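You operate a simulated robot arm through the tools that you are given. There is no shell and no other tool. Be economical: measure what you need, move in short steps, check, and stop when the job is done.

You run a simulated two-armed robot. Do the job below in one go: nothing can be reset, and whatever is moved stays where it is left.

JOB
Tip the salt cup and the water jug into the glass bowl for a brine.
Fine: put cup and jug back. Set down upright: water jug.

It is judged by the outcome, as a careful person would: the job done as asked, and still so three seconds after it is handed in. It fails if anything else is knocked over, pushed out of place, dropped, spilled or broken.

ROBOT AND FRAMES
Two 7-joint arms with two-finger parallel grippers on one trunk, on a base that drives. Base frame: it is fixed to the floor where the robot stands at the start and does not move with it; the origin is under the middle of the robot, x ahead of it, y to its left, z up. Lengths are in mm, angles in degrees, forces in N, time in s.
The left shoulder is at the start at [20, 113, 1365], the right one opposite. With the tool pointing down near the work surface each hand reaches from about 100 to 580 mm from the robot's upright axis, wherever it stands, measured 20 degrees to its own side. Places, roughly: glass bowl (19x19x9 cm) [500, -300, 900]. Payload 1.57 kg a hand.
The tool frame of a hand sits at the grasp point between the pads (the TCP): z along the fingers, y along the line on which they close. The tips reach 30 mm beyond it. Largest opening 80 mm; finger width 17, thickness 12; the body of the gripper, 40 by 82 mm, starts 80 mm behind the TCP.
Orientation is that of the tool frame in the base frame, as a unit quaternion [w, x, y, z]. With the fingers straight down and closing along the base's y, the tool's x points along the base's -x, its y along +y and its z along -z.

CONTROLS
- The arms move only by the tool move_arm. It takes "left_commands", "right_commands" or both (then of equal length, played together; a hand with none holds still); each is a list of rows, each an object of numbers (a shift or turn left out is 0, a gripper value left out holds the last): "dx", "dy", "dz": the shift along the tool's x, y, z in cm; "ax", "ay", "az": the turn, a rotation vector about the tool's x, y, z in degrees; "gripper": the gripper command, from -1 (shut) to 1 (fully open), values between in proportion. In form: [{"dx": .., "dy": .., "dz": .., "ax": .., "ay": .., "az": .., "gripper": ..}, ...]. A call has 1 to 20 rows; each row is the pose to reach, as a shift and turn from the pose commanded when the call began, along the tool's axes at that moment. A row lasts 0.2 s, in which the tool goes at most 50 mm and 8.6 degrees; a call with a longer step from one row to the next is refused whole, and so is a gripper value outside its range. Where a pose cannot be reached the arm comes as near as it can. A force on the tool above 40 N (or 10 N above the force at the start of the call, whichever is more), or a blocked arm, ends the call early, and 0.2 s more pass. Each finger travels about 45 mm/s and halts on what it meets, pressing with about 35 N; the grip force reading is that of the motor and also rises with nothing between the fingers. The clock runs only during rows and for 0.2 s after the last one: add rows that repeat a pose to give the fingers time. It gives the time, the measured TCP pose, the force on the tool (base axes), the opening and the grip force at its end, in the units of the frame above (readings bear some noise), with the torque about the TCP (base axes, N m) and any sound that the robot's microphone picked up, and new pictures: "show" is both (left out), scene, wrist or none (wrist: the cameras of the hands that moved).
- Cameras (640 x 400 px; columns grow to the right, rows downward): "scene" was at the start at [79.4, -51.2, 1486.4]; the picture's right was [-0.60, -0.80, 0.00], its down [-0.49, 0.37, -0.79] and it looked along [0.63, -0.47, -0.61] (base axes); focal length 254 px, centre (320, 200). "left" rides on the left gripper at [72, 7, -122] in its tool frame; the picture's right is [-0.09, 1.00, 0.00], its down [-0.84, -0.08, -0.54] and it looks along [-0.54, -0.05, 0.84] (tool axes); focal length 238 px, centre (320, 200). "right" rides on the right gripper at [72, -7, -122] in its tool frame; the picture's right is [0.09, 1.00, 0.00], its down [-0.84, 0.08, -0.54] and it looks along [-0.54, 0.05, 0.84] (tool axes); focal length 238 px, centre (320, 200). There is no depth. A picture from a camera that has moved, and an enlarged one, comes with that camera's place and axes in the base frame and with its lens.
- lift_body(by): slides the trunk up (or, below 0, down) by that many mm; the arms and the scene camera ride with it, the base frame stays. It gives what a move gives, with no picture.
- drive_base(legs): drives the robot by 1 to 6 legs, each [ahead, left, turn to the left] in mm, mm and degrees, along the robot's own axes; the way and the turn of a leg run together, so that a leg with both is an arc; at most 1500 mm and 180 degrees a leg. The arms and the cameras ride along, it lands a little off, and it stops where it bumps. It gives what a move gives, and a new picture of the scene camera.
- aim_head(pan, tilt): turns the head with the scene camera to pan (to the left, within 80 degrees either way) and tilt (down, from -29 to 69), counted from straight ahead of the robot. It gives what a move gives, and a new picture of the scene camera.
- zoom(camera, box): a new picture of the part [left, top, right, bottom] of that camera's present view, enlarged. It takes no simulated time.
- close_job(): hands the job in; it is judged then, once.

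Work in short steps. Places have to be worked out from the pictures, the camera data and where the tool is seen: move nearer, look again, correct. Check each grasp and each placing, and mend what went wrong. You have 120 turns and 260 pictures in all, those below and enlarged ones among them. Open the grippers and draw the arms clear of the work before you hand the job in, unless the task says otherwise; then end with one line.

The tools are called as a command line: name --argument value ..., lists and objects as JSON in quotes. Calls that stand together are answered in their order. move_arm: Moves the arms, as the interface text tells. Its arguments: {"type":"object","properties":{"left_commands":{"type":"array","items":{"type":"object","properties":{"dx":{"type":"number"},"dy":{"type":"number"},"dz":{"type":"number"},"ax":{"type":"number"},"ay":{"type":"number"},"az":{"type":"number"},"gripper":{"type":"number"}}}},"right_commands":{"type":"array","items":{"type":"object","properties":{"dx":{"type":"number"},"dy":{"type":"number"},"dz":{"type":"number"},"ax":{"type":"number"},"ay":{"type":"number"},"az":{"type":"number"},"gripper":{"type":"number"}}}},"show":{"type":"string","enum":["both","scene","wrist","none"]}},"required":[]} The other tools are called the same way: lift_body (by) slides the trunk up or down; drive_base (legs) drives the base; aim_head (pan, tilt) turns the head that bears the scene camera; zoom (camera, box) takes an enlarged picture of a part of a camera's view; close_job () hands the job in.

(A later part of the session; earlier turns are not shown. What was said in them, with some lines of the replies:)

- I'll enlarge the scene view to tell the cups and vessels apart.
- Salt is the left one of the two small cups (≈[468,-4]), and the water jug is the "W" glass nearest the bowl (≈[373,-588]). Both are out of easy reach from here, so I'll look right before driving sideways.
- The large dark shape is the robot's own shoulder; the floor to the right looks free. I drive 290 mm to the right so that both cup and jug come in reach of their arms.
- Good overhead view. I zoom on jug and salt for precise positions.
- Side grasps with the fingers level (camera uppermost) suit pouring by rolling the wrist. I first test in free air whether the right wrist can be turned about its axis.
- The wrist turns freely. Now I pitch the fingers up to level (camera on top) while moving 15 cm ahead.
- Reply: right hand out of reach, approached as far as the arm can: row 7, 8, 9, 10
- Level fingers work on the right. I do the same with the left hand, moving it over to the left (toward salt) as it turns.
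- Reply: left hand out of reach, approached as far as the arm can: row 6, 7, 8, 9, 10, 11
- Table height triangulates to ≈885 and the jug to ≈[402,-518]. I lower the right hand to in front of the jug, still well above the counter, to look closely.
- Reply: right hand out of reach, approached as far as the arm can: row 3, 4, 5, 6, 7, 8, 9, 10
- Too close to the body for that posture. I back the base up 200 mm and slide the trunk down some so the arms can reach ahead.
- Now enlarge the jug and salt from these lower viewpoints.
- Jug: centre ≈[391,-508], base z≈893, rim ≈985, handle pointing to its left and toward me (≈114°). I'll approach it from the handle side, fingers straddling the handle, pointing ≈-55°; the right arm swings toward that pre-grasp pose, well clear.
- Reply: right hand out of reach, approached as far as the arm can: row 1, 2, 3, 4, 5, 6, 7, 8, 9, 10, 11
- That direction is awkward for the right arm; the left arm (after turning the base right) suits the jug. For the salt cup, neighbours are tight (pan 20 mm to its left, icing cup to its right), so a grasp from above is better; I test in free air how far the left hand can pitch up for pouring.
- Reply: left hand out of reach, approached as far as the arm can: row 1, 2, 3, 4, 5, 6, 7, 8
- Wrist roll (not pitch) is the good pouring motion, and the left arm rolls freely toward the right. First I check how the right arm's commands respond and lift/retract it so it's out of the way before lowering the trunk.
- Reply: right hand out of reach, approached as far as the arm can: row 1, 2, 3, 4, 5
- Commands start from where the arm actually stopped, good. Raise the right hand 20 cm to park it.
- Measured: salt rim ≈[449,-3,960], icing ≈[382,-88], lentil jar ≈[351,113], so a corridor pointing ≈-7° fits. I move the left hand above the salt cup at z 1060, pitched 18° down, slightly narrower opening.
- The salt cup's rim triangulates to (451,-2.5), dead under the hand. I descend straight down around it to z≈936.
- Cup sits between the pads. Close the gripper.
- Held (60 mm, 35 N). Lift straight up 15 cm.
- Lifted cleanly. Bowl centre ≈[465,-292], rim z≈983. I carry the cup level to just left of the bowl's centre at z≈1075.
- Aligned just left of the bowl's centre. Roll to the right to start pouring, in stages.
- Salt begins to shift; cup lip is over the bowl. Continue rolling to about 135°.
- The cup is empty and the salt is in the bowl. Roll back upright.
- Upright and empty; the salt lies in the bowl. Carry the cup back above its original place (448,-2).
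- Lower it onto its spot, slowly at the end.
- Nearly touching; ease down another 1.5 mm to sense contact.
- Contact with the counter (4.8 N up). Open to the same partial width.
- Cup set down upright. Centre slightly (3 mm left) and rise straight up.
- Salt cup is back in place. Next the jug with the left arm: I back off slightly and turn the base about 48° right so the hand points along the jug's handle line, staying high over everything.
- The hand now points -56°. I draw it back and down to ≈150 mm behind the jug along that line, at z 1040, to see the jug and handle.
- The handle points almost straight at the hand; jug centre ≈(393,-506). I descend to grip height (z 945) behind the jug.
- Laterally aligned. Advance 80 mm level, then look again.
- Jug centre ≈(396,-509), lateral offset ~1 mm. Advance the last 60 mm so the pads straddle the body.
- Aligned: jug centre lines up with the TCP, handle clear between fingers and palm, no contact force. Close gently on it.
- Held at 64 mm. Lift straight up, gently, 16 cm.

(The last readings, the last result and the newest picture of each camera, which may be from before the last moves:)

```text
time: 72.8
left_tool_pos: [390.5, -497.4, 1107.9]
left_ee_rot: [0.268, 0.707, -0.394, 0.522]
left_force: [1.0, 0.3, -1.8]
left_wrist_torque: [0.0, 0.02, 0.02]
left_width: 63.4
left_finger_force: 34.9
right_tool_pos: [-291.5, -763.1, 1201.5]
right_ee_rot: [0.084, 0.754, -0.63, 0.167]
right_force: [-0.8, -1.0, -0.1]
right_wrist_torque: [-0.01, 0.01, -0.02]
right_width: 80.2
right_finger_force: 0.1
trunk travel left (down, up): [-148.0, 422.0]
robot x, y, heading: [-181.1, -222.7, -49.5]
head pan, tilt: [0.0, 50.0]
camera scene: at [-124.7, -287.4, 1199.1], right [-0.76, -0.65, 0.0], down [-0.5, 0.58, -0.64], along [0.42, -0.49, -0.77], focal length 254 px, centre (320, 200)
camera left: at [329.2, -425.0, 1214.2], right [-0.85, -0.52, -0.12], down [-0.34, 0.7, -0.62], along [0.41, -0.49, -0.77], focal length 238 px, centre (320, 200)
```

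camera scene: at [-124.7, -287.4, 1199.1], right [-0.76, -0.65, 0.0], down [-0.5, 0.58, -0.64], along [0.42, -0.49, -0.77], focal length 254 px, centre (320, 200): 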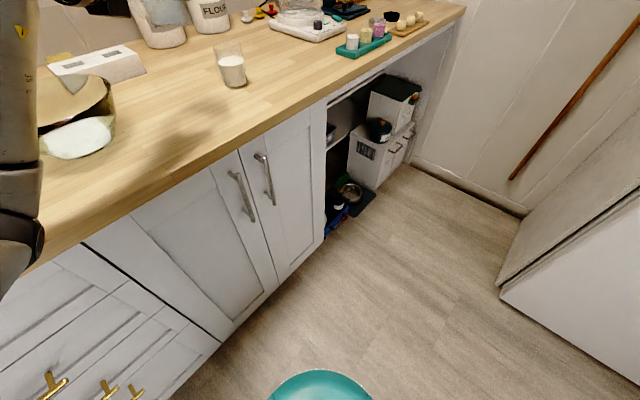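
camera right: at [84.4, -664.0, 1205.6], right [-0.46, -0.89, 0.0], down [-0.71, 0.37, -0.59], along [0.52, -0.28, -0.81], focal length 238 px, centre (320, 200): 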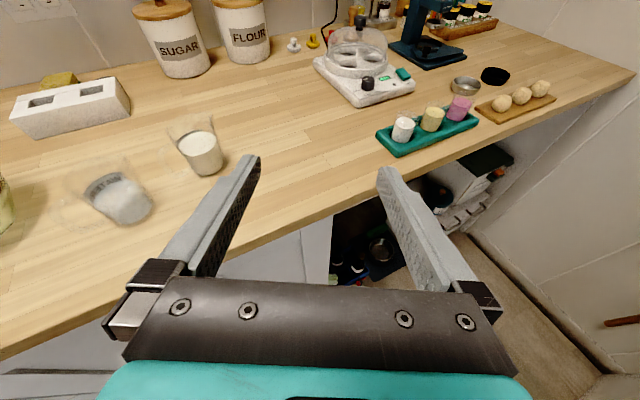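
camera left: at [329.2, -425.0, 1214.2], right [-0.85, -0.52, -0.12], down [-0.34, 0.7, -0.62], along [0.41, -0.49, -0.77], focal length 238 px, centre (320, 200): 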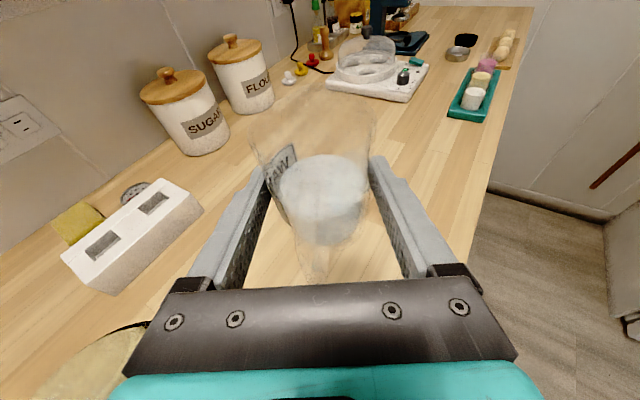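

Jug is up and level (bottom ≈1054, well above the bowl rim). I turn the base back about 24° left, which swings the jug over toward the bowl.

drive_base --legs '[[0, 0, 12], [0, 0, 12]]'

move_arm --left_commands '[{}]' --show "wrist"

```text
time: 74.7
left_tool_pos: [452.0, -242.6, 1107.4]
left_ee_rot: [0.155, 0.774, -0.24, 0.566]
left_force: [-0.5, -0.2, -1.2]
left_wrist_torque: [-0.01, 0.0, 0.01]
left_width: 63.2
left_finger_force: 35.3
right_tool_pos: [-62.5, -760.7, 1200.7]
right_ee_rot: [0.047, 0.868, -0.461, 0.18]
right_force: [0.1, -0.1, -0.4]
right_wrist_torque: [0.0, 0.03, 0.02]
right_width: 80.2
right_finger_force: 0.0
trunk travel left (down, up): [-148.0, 422.0]
robot x, y, heading: [-180.9, -219.6, -25.4]
head pan, tilt: [0.0, 50.0]
camera scene: at [-102.7, -258.7, 1199.1], right [-0.43, -0.9, 0.0], down [-0.69, 0.33, -0.64], along [0.58, -0.28, -0.77], focal length 254 px, centre (320, 200)
```

scene: 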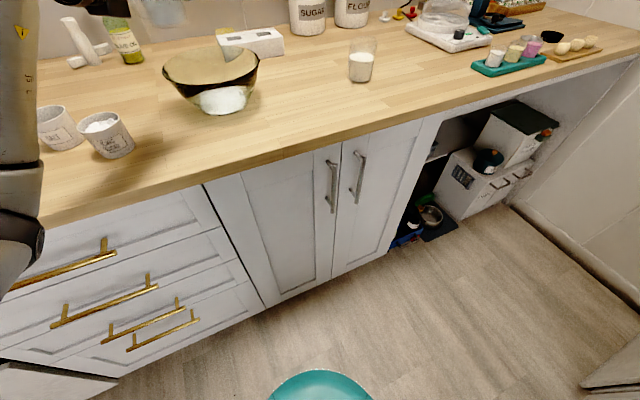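

```text
time: 75.1
left_tool_pos: [451.3, -241.5, 1106.5]
left_ee_rot: [0.154, 0.774, -0.24, 0.565]
left_force: [-1.6, -0.9, -1.8]
left_wrist_torque: [-0.03, 0.0, -0.02]
left_width: 63.6
left_finger_force: 34.6
right_tool_pos: [-62.6, -761.4, 1200.3]
right_ee_rot: [0.046, 0.868, -0.46, 0.181]
right_force: [-0.4, 0.2, -0.6]
right_wrist_torque: [0.01, 0.02, -0.05]
right_width: 79.7
right_finger_force: 0.1
trunk travel left (down, up): [-148.0, 422.0]
robot x, y, heading: [-182.4, -221.3, -25.5]
head pan, tilt: [0.0, 50.0]
camera left: at [367.7, -200.6, 1213.7], right [-0.57, -0.82, -0.12], down [-0.6, 0.51, -0.62], along [0.57, -0.28, -0.77], focal length 238 px, centre (320, 200)
```

left: 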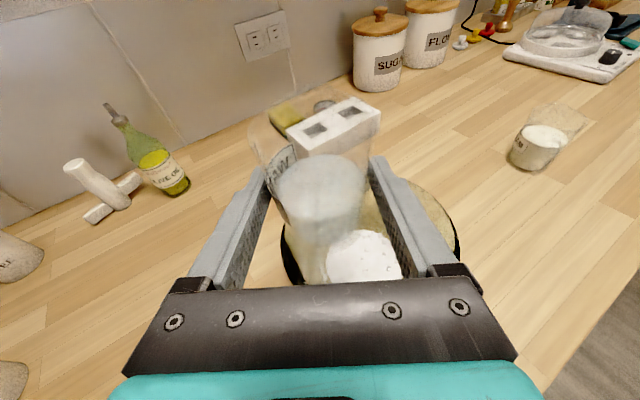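

Jug is nearly over the bowl (centre ≈(462,-299)). I place it so the lip will come over the centre, and lower a little.

move_arm --left_commands '[{"dx": -0.6, "dy": 0.06, "dz": 0.7}, {"dx": -1.5, "dy": 0.16, "dz": 1.75}, {"dx": -2.4, "dy": 0.26, "dz": 2.8}, {"dx": -3.2, "dy": 0.34, "dz": 3.7}, {"dx": -3.53, "dy": 0.37, "dz": 4.09}, {"dx": -3.53, "dy": 0.37, "dz": 4.09}]' --show "wrist"

```text
time: 76.5
left_tool_pos: [474.9, -260.0, 1060.5]
left_ee_rot: [0.153, 0.774, -0.239, 0.566]
left_force: [-0.6, 0.1, -2.0]
left_wrist_torque: [0.0, 0.0, 0.0]
left_width: 63.8
left_finger_force: 35.2
right_tool_pos: [-61.3, -761.4, 1199.8]
right_ee_rot: [0.047, 0.868, -0.46, 0.181]
right_force: [-0.6, -0.5, 0.7]
right_wrist_torque: [-0.02, 0.0, -0.03]
right_width: 80.2
right_finger_force: 0.0
trunk travel left (down, up): [-148.0, 422.0]
robot x, y, heading: [-185.3, -221.6, -25.6]
head pan, tilt: [0.0, 50.0]
camera left: at [390.2, -217.7, 1167.4], right [-0.57, -0.82, -0.12], down [-0.6, 0.51, -0.62], along [0.57, -0.28, -0.77], focal length 238 px, centre (320, 200)
```

left: 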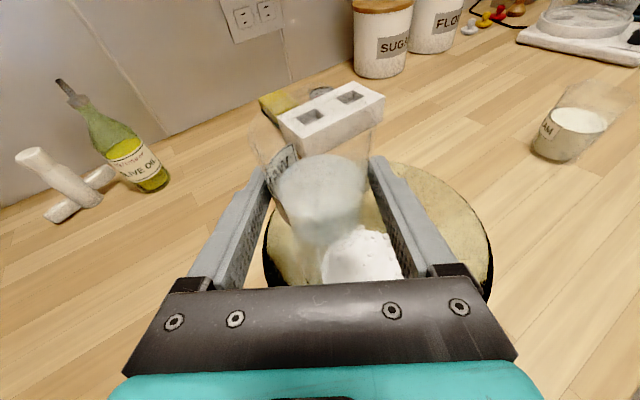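

Positioned. Roll slowly to the right to begin the pour.

move_arm --left_commands '[{"az": 6}, {"az": 12}, {"az": 18}, {"az": 24}, {"az": 30}, {"az": 35}, {"az": 40}, {"az": 44}, {"az": 48}, {"az": 52}, {"az": 56}, {"az": 60}, {"az": 63}, {"az": 66}]'

```text
time: 79.5
left_tool_pos: [474.9, -260.0, 1061.1]
left_ee_rot: [0.179, -0.518, 0.623, -0.558]
left_force: [-0.2, -0.2, -1.8]
left_wrist_torque: [0.0, 0.03, 0.0]
left_width: 63.5
left_finger_force: 35.1
right_tool_pos: [-63.1, -761.7, 1200.3]
right_ee_rot: [0.047, 0.868, -0.46, 0.181]
right_force: [0.1, 0.7, 0.8]
right_wrist_torque: [-0.01, 0.01, 0.01]
right_width: 80.0
right_finger_force: 0.1
trunk travel left (down, up): [-148.0, 422.0]
robot x, y, heading: [-182.4, -221.4, -25.7]
head pan, tilt: [0.0, 50.0]
camera scene: at [-102.8, -258.8, 1199.1], right [-0.43, -0.9, 0.0], down [-0.69, 0.33, -0.64], along [0.58, -0.28, -0.77], focal length 254 px, centre (320, 200)
camera left: at [344.2, -260.1, 1119.3], right [-0.41, -0.08, -0.91], down [-0.07, 1.0, -0.06], along [0.91, 0.04, -0.41], focal length 238 px, centre (320, 200)
```

scene: 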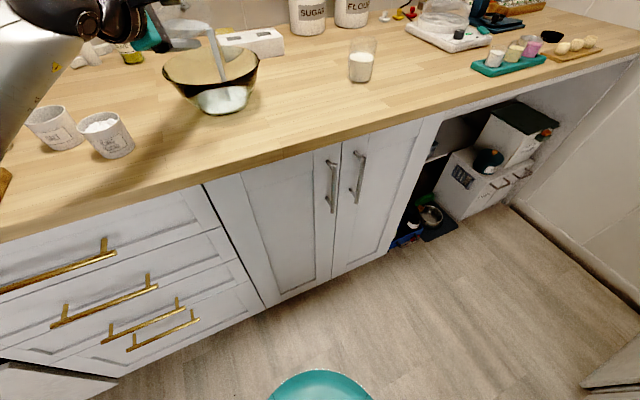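
left: 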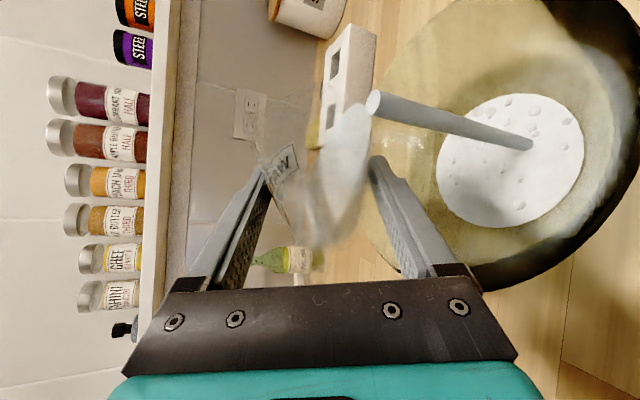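

The stream falls neatly into the bowl. Keep rolling gradually to empty the jug.

move_arm --left_commands '[{"az": 2}, {"az": 4}, {"az": 7}, {"az": 10}, {"az": 13}, {"az": 17}, {"az": 21}, {"az": 25}, {"az": 30}, {"az": 36}, {"az": 42}, {"az": 48}, {"az": 54}, {"az": 58}, {"az": 58}]'

```text
time: 82.7
left_tool_pos: [475.5, -260.1, 1061.0]
left_ee_rot: [0.429, -0.151, 0.796, -0.4]
left_force: [0.3, 0.2, -0.6]
left_wrist_torque: [0.03, 0.02, 0.0]
left_width: 63.4
left_finger_force: 35.2
right_tool_pos: [-63.6, -760.9, 1200.5]
right_ee_rot: [0.047, 0.868, -0.46, 0.181]
right_force: [-0.8, -0.2, -0.4]
right_wrist_torque: [0.03, -0.01, 0.02]
right_width: 80.1
right_finger_force: 0.1
trunk travel left (down, up): [-148.0, 422.0]
robot x, y, heading: [-179.0, -221.6, -25.1]
head pan, tilt: [0.0, 50.0]
camera scene: at [-102.9, -258.8, 1199.1], right [-0.43, -0.9, 0.0], down [-0.69, 0.33, -0.64], along [0.58, -0.28, -0.77], focal length 254 px, centre (320, 200)
camera left: at [334.2, -235.6, 1054.2], right [0.16, 0.68, -0.71], down [0.05, 0.72, 0.7], along [0.99, -0.14, 0.08], focal length 238 px, centre (320, 200)
```

scene: 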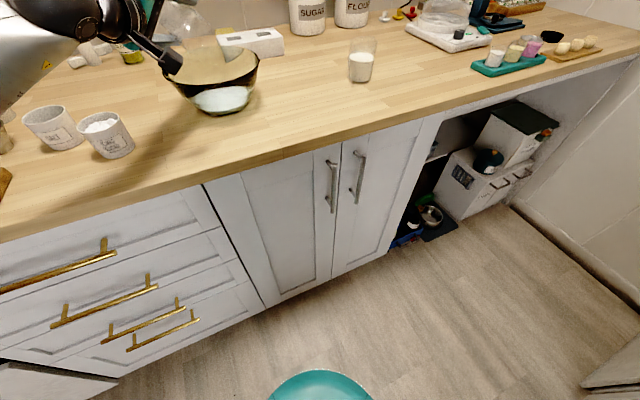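
left: 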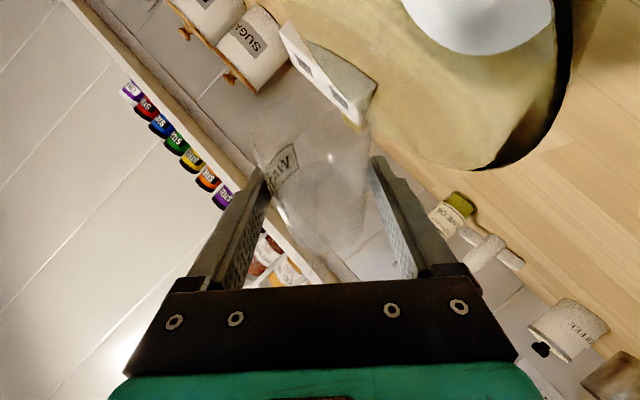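

zoom --camera "left" --box '[230, 80, 400, 260]'

zoom --camera "scene" --box '[120, 20, 280, 130]'

```text
2.22 times, centred on (315, 170) of left
camera zoom: at [334.2, -235.6, 1054.2], right [0.16, 0.68, -0.71], down [0.05, 0.72, 0.7], along [0.99, -0.14, 0.08], focal length 530 px, centre (331, 267)
```

zoom: 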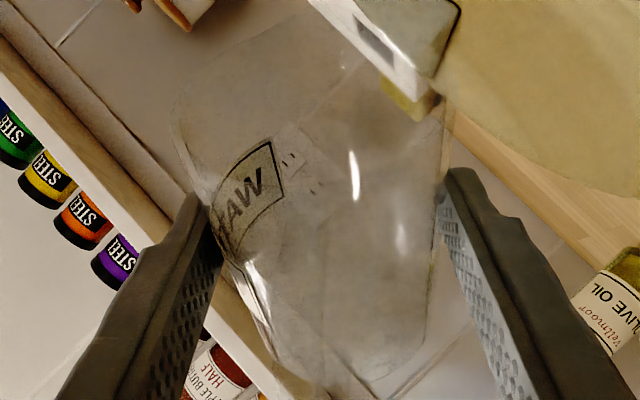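

```text
3.64 times, centred on (200, 75) of scene
camera zoom: at [-102.9, -258.8, 1199.1], right [-0.43, -0.9, 0.0], down [-0.69, 0.33, -0.64], along [0.58, -0.28, -0.77], focal length 925 px, centre (756, 654)
```

zoom: 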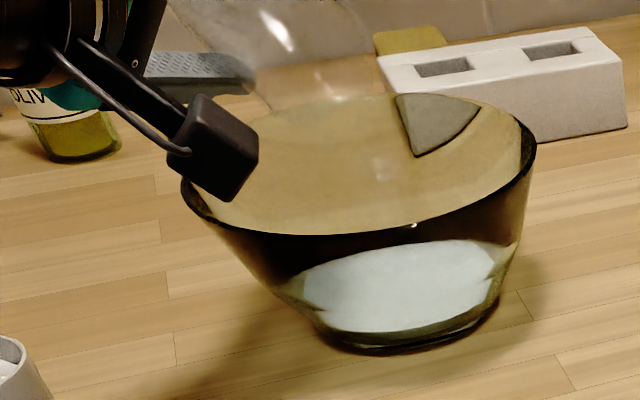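

Jug empty, brine in the bowl with nothing spilled. Roll back upright.

move_arm --left_commands '[{"az": -7}, {"az": -14}, {"az": -21}, {"az": -28}, {"az": -35}, {"az": -42}, {"az": -49}, {"az": -56}, {"az": -63}, {"az": -70}, {"az": -77}, {"az": -84}, {"az": -91}, {"az": -98}, {"az": -105}, {"az": -112}, {"az": -118}, {"az": -124}, {"az": -124}]' --show "wrist"

```text
time: 86.7
left_tool_pos: [474.7, -258.3, 1058.8]
left_ee_rot: [0.155, 0.773, -0.239, 0.567]
left_force: [-0.3, -0.1, -1.5]
left_wrist_torque: [0.0, 0.0, 0.0]
left_width: 63.5
left_finger_force: 34.7
right_tool_pos: [-62.6, -760.1, 1201.9]
right_ee_rot: [0.046, 0.868, -0.46, 0.181]
right_force: [0.2, -0.7, -0.3]
right_wrist_torque: [-0.02, 0.01, -0.01]
right_width: 80.1
right_finger_force: 0.1
trunk travel left (down, up): [-148.0, 422.0]
robot x, y, heading: [-182.8, -221.1, -25.4]
head pan, tilt: [0.0, 50.0]
camera left: at [389.8, -217.3, 1167.4], right [-0.56, -0.82, -0.12], down [-0.6, 0.5, -0.62], along [0.57, -0.28, -0.77], focal length 238 px, centre (320, 200)
```

left: 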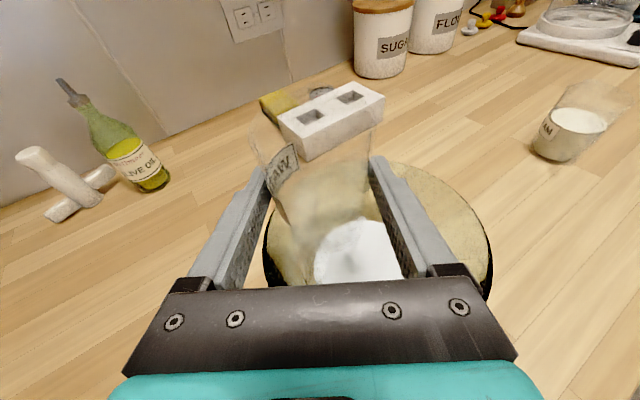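

Upright. Reverse the small arm move, then turn the base back right 24°.

move_arm --left_commands '[{"dx": 1.2, "dy": -0.12, "dz": -1.4}, {"dx": 2.6, "dy": -0.26, "dz": -3}, {"dx": 3.53, "dy": -0.37, "dz": -4.09}, {"dx": 3.53, "dy": -0.37, "dz": -4.09}]' --show "none"

drive_base --legs '[[0, 0, -24]]'

move_arm --left_commands '[{}]' --show "wrist"

```text
time: 87.7
left_tool_pos: [452.1, -242.9, 1105.0]
left_ee_rot: [0.153, 0.774, -0.238, 0.567]
left_force: [0.1, -0.8, -0.5]
left_wrist_torque: [-0.01, -0.01, 0.0]
left_width: 63.5
left_finger_force: 35.0
right_tool_pos: [-62.7, -760.7, 1200.0]
right_ee_rot: [0.047, 0.867, -0.461, 0.181]
right_force: [0.0, 0.9, 0.3]
right_wrist_torque: [-0.01, 0.01, 0.03]
right_width: 80.3
right_finger_force: 0.0
trunk travel left (down, up): [-148.0, 422.0]
robot x, y, heading: [-184.8, -218.4, -25.5]
head pan, tilt: [0.0, 50.0]
```

```text
time: 89.3
left_tool_pos: [389.2, -497.8, 1105.9]
left_ee_rot: [0.269, 0.707, -0.395, 0.522]
left_force: [-0.3, 0.0, -1.8]
left_wrist_torque: [-0.02, -0.02, -0.01]
left_width: 63.3
left_finger_force: 35.0
right_tool_pos: [-291.8, -762.4, 1200.9]
right_ee_rot: [0.084, 0.753, -0.631, 0.167]
right_force: [1.1, 0.7, -0.4]
right_wrist_torque: [-0.04, 0.01, -0.01]
right_width: 79.9
right_finger_force: 0.0
trunk travel left (down, up): [-148.0, 422.0]
robot x, y, heading: [-180.7, -220.0, -49.5]
head pan, tilt: [0.0, 50.0]
camera scene: at [-125.0, -287.5, 1199.1], right [-0.76, -0.65, 0.0], down [-0.5, 0.58, -0.64], along [0.42, -0.49, -0.77], focal length 254 px, centre (320, 200)
```

scene: 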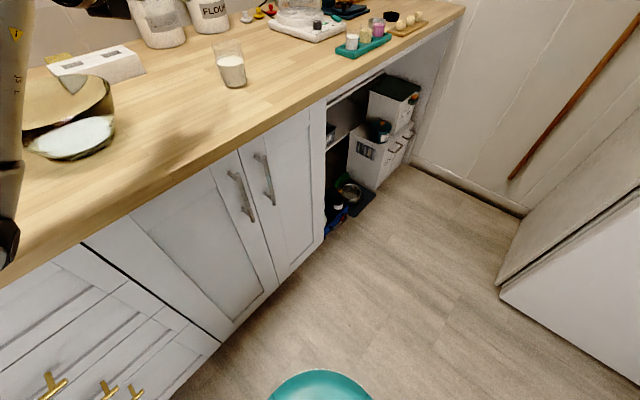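

```text
time: 89.7
left_tool_pos: [389.2, -497.9, 1105.8]
left_ee_rot: [0.268, 0.707, -0.395, 0.522]
left_force: [-0.5, -0.5, -1.5]
left_wrist_torque: [-0.01, 0.03, 0.03]
left_width: 63.4
left_finger_force: 35.5
right_tool_pos: [-291.6, -763.6, 1200.6]
right_ee_rot: [0.083, 0.754, -0.63, 0.167]
right_force: [0.2, 0.0, 0.1]
right_wrist_torque: [0.0, 0.03, 0.0]
right_width: 80.1
right_finger_force: 0.1
trunk travel left (down, up): [-148.0, 422.0]
robot x, y, heading: [-182.0, -220.9, -49.3]
head pan, tilt: [0.0, 50.0]
camera left: at [328.5, -425.1, 1212.7], right [-0.85, -0.52, -0.12], down [-0.34, 0.7, -0.62], along [0.41, -0.49, -0.77], focal length 238 px, centre (320, 200)
```

left: 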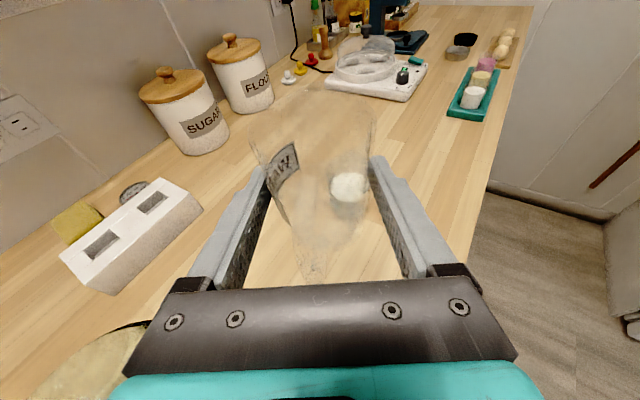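

Landed exactly above the jug's original spot (389,-498). Lower slowly.

move_arm --left_commands '[{"dx": -2.8, "dy": 0.1, "dz": 0.9}, {"dx": -5.6, "dy": 0.2, "dz": 1.8}, {"dx": -8.4, "dy": 0.28, "dz": 2.74}, {"dx": -11.2, "dy": 0.38, "dz": 3.65}, {"dx": -13.2, "dy": 0.45, "dz": 4.3}, {"dx": -14.2, "dy": 0.48, "dz": 4.63}, {"dx": -14.7, "dy": 0.5, "dz": 4.79}, {"dx": -14.7, "dy": 0.5, "dz": 4.79}]' --show "wrist"

```text
time: 91.5
left_tool_pos: [388.9, -497.7, 951.4]
left_ee_rot: [0.269, 0.707, -0.394, 0.522]
left_force: [-0.1, -0.5, -0.9]
left_wrist_torque: [-0.02, 0.0, 0.03]
left_width: 63.5
left_finger_force: 35.3
right_tool_pos: [-292.0, -762.1, 1201.0]
right_ee_rot: [0.083, 0.753, -0.63, 0.168]
right_force: [-0.4, -0.6, -0.2]
right_wrist_torque: [0.0, -0.03, 0.03]
right_width: 80.2
right_finger_force: 0.0
trunk travel left (down, up): [-148.0, 422.0]
robot x, y, heading: [-180.4, -221.2, -49.4]
head pan, tilt: [0.0, 50.0]
camera left: at [328.5, -425.1, 1058.0], right [-0.85, -0.52, -0.12], down [-0.34, 0.7, -0.62], along [0.41, -0.49, -0.77], focal length 238 px, centre (320, 200)
```

left: 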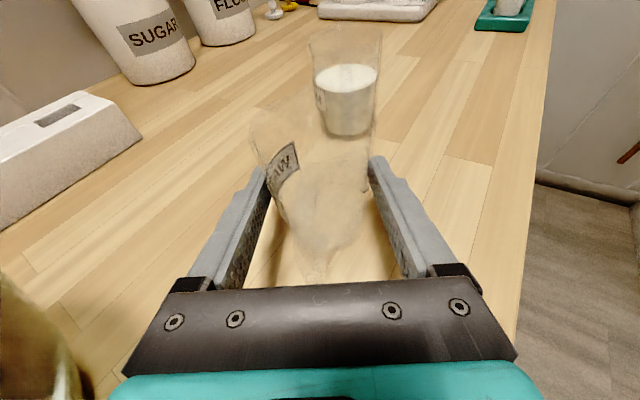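

About 4 mm to go; ease down until contact.

move_arm --left_commands '[{"dx": -0.1, "dz": 0.03}, {"dx": -0.2, "dz": 0.07}, {"dx": -0.3, "dz": 0.1}, {"dx": -0.38, "dz": 0.12}, {"dx": -0.38, "dz": 0.12}]' --show "none"

```text
time: 92.7
left_tool_pos: [389.1, -496.8, 946.8]
left_ee_rot: [0.268, 0.708, -0.394, 0.522]
left_force: [0.0, 0.4, 0.0]
left_wrist_torque: [0.0, -0.03, 0.0]
left_width: 63.6
left_finger_force: 35.3
right_tool_pos: [-291.2, -763.4, 1201.8]
right_ee_rot: [0.084, 0.753, -0.63, 0.168]
right_force: [-0.1, 0.7, 0.2]
right_wrist_torque: [-0.03, -0.03, 0.03]
right_width: 80.1
right_finger_force: 0.0
trunk travel left (down, up): [-148.0, 422.0]
robot x, y, heading: [-177.9, -219.5, -49.5]
head pan, tilt: [0.0, 50.0]
```

move_arm --left_commands '[{"dx": -0.06, "dz": 0.02}, {"dx": -0.12, "dz": 0.04}, {"dx": -0.12, "dz": 0.04}]' --show "none"

```text
time: 93.5
left_tool_pos: [389.1, -497.6, 945.4]
left_ee_rot: [0.269, 0.706, -0.395, 0.523]
left_force: [1.0, -0.6, 2.1]
left_wrist_torque: [-0.1, 0.04, 0.02]
left_width: 63.7
left_finger_force: 34.9
right_tool_pos: [-292.0, -761.7, 1200.9]
right_ee_rot: [0.084, 0.754, -0.63, 0.167]
right_force: [0.2, 0.1, 0.1]
right_wrist_torque: [0.01, -0.04, -0.02]
right_width: 80.1
right_finger_force: 0.1
trunk travel left (down, up): [-148.0, 422.0]
robot x, y, heading: [-183.0, -221.4, -49.6]
head pan, tilt: [0.0, 50.0]
```

The jug touches down (upward force). Open the gripper fully.

move_arm --left_commands '[{"gripper": 0.2}, {"gripper": 0.7}, {"gripper": 1}, {"gripper": 1}, {"gripper": 1}]' --show "wrist"

zoom --camera "left" --box '[200, 70, 440, 290]'

```text
time: 94.7
left_tool_pos: [389.4, -497.4, 945.9]
left_ee_rot: [0.268, 0.707, -0.394, 0.523]
left_force: [0.9, -0.9, 0.4]
left_wrist_torque: [0.02, 0.0, 0.01]
left_width: 80.4
left_finger_force: 0.0
right_tool_pos: [-291.9, -762.9, 1200.5]
right_ee_rot: [0.084, 0.754, -0.63, 0.166]
right_force: [1.1, 0.2, -0.1]
right_wrist_torque: [0.01, 0.0, 0.0]
right_width: 80.0
right_finger_force: 0.1
trunk travel left (down, up): [-148.0, 422.0]
robot x, y, heading: [-184.3, -219.9, -49.5]
head pan, tilt: [0.0, 50.0]
camera left: at [328.7, -424.8, 1052.9], right [-0.85, -0.52, -0.12], down [-0.34, 0.7, -0.62], along [0.41, -0.49, -0.77], focal length 238 px, centre (320, 200)
```

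left: 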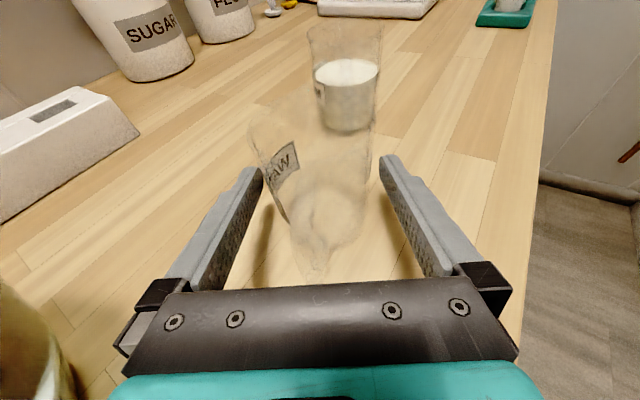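

```text
1.82 times, centred on (320, 180) of left
camera zoom: at [328.7, -424.8, 1052.9], right [-0.85, -0.52, -0.12], down [-0.34, 0.7, -0.62], along [0.41, -0.49, -0.77], focal length 433 px, centre (320, 236)
```

zoom: 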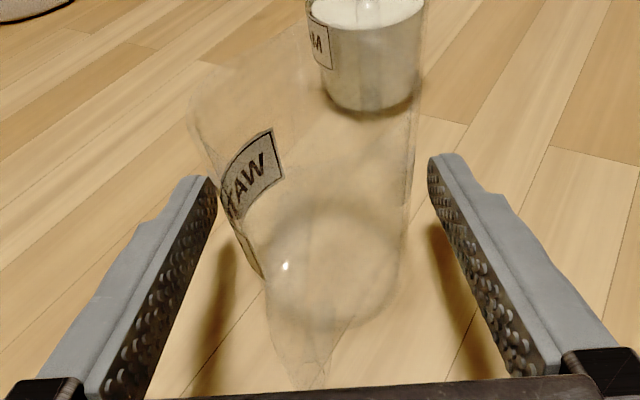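

Jug stands upright with both pads clear. Back straight out level, then up.

move_arm --left_commands '[{"dx": -0.5, "dz": -1.5}, {"dx": -1.3, "dy": 0.03, "dz": -4}, {"dx": -2.3, "dy": 0.06, "dz": -7}, {"dx": -3.2, "dy": 0.1, "dz": -10}, {"dx": -4, "dy": 0.1, "dz": -12.3}, {"dx": -1, "dy": 0, "dz": -13.5}, {"dx": 3, "dy": -0.1, "dz": -15}, {"dx": 7, "dy": -0.2, "dz": -16.3}, {"dx": 11, "dy": -0.3, "dz": -17.6}, {"dx": 14, "dy": -0.4, "dz": -18.6}]'

```text
time: 96.9
left_tool_pos: [316.7, -386.3, 1137.5]
left_ee_rot: [0.269, 0.707, -0.395, 0.521]
left_force: [-0.3, -0.1, 0.7]
left_wrist_torque: [0.01, -0.02, 0.02]
left_width: 80.3
left_finger_force: 0.0
right_tool_pos: [-291.4, -763.0, 1200.1]
right_ee_rot: [0.083, 0.753, -0.63, 0.167]
right_force: [-0.7, -0.2, -0.3]
right_wrist_torque: [0.01, 0.02, -0.01]
right_width: 79.9
right_finger_force: 0.0
trunk travel left (down, up): [-148.0, 422.0]
robot x, y, heading: [-180.9, -219.5, -49.6]
head pan, tilt: [0.0, 50.0]
camera scene: at [-125.1, -287.4, 1199.1], right [-0.76, -0.65, 0.0], down [-0.5, 0.58, -0.64], along [0.42, -0.49, -0.77], focal length 254 px, centre (320, 200)
camera left: at [255.5, -313.9, 1245.2], right [-0.85, -0.52, -0.12], down [-0.34, 0.7, -0.62], along [0.41, -0.49, -0.77], focal length 238 px, centre (320, 200)
```

scene: 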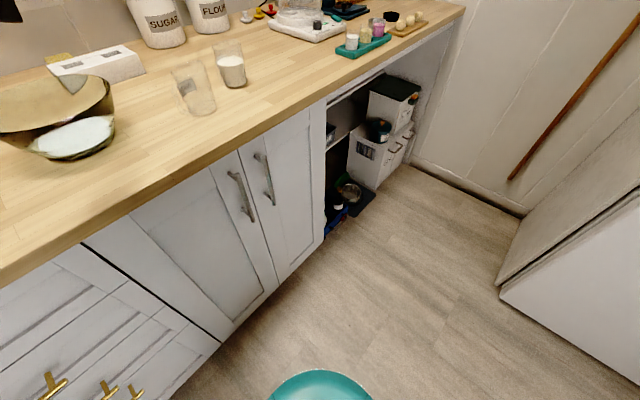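
left: 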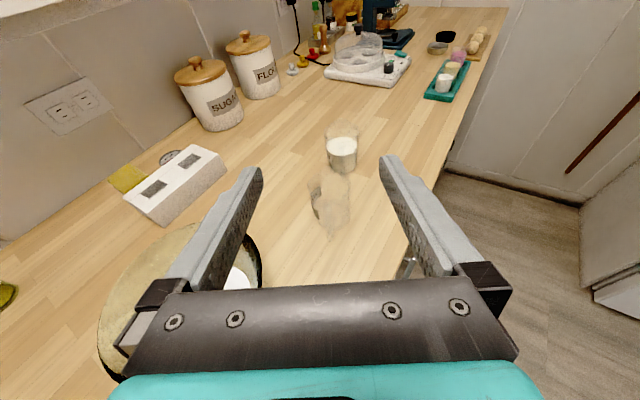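

Jug is back in its place. I draw the robot straight away from the counter and take a last look at everything.

drive_base --legs '[[-130, -152, 0]]'

aim_head --pan 50 --tilt 40

```text
time: 98.5
left_tool_pos: [116.9, -387.4, 1137.7]
left_ee_rot: [0.267, 0.708, -0.394, 0.522]
left_force: [0.4, 0.1, -0.8]
left_wrist_torque: [0.0, 0.01, 0.04]
left_width: 80.0
left_finger_force: 0.0
right_tool_pos: [-488.6, -765.8, 1200.6]
right_ee_rot: [0.083, 0.754, -0.629, 0.168]
right_force: [0.2, 0.1, 0.1]
right_wrist_torque: [-0.02, -0.03, 0.02]
right_width: 80.0
right_finger_force: 0.0
trunk travel left (down, up): [-148.0, 422.0]
robot x, y, heading: [-381.8, -220.7, -49.3]
head pan, tilt: [0.0, 50.0]
camera scene: at [-324.1, -289.0, 1199.1], right [-0.76, -0.65, 0.0], down [-0.5, 0.58, -0.64], along [0.42, -0.49, -0.77], focal length 254 px, centre (320, 200)
```

scene: 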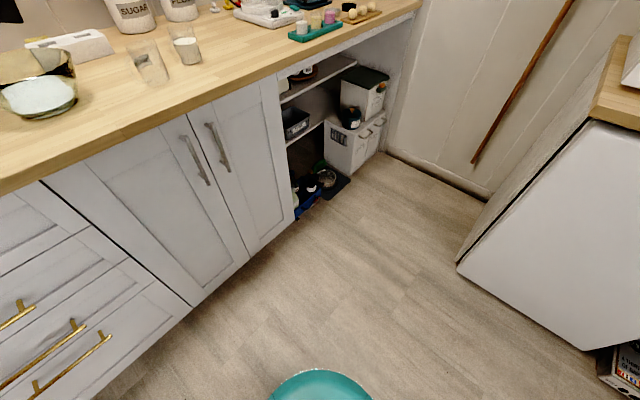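

```text
time: 99.7
left_tool_pos: [117.5, -387.3, 1137.1]
left_ee_rot: [0.268, 0.708, -0.395, 0.521]
left_force: [0.5, -0.2, 0.5]
left_wrist_torque: [0.0, -0.01, -0.03]
left_width: 79.9
left_finger_force: 0.0
right_tool_pos: [-489.0, -765.7, 1201.0]
right_ee_rot: [0.083, 0.754, -0.63, 0.166]
right_force: [0.7, -0.6, 0.0]
right_wrist_torque: [-0.04, 0.02, 0.0]
right_width: 80.1
right_finger_force: 0.1
trunk travel left (down, up): [-148.0, 422.0]
robot x, y, heading: [-381.4, -222.6, -49.3]
head pan, tilt: [50.0, 40.0]
camera scene: at [-288.9, -229.6, 1213.3], right [0.01, -1.0, 0.0], down [-0.64, -0.01, -0.77], along [0.77, 0.01, -0.64], focal length 254 px, centre (320, 200)
```

scene: 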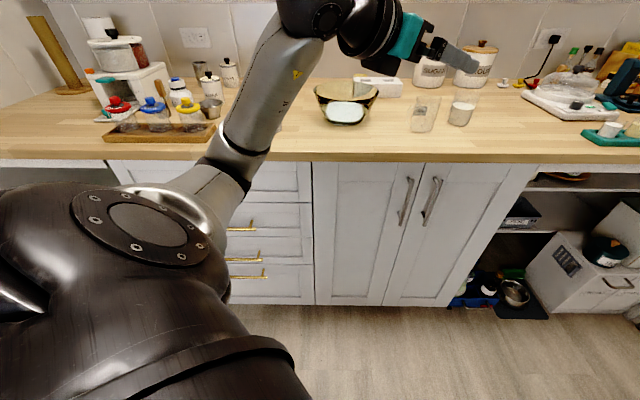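

Bowl holds the brine, jug and salt cup are back upright in their places, nothing else disturbed; both grippers are open and clear.

close_job

```text
The job is handed in.
```

The salt and the water are both tipped into the glass bowl. The salt cup and the water jug are back upright where they stood, with no spills seen and nothing else moved.
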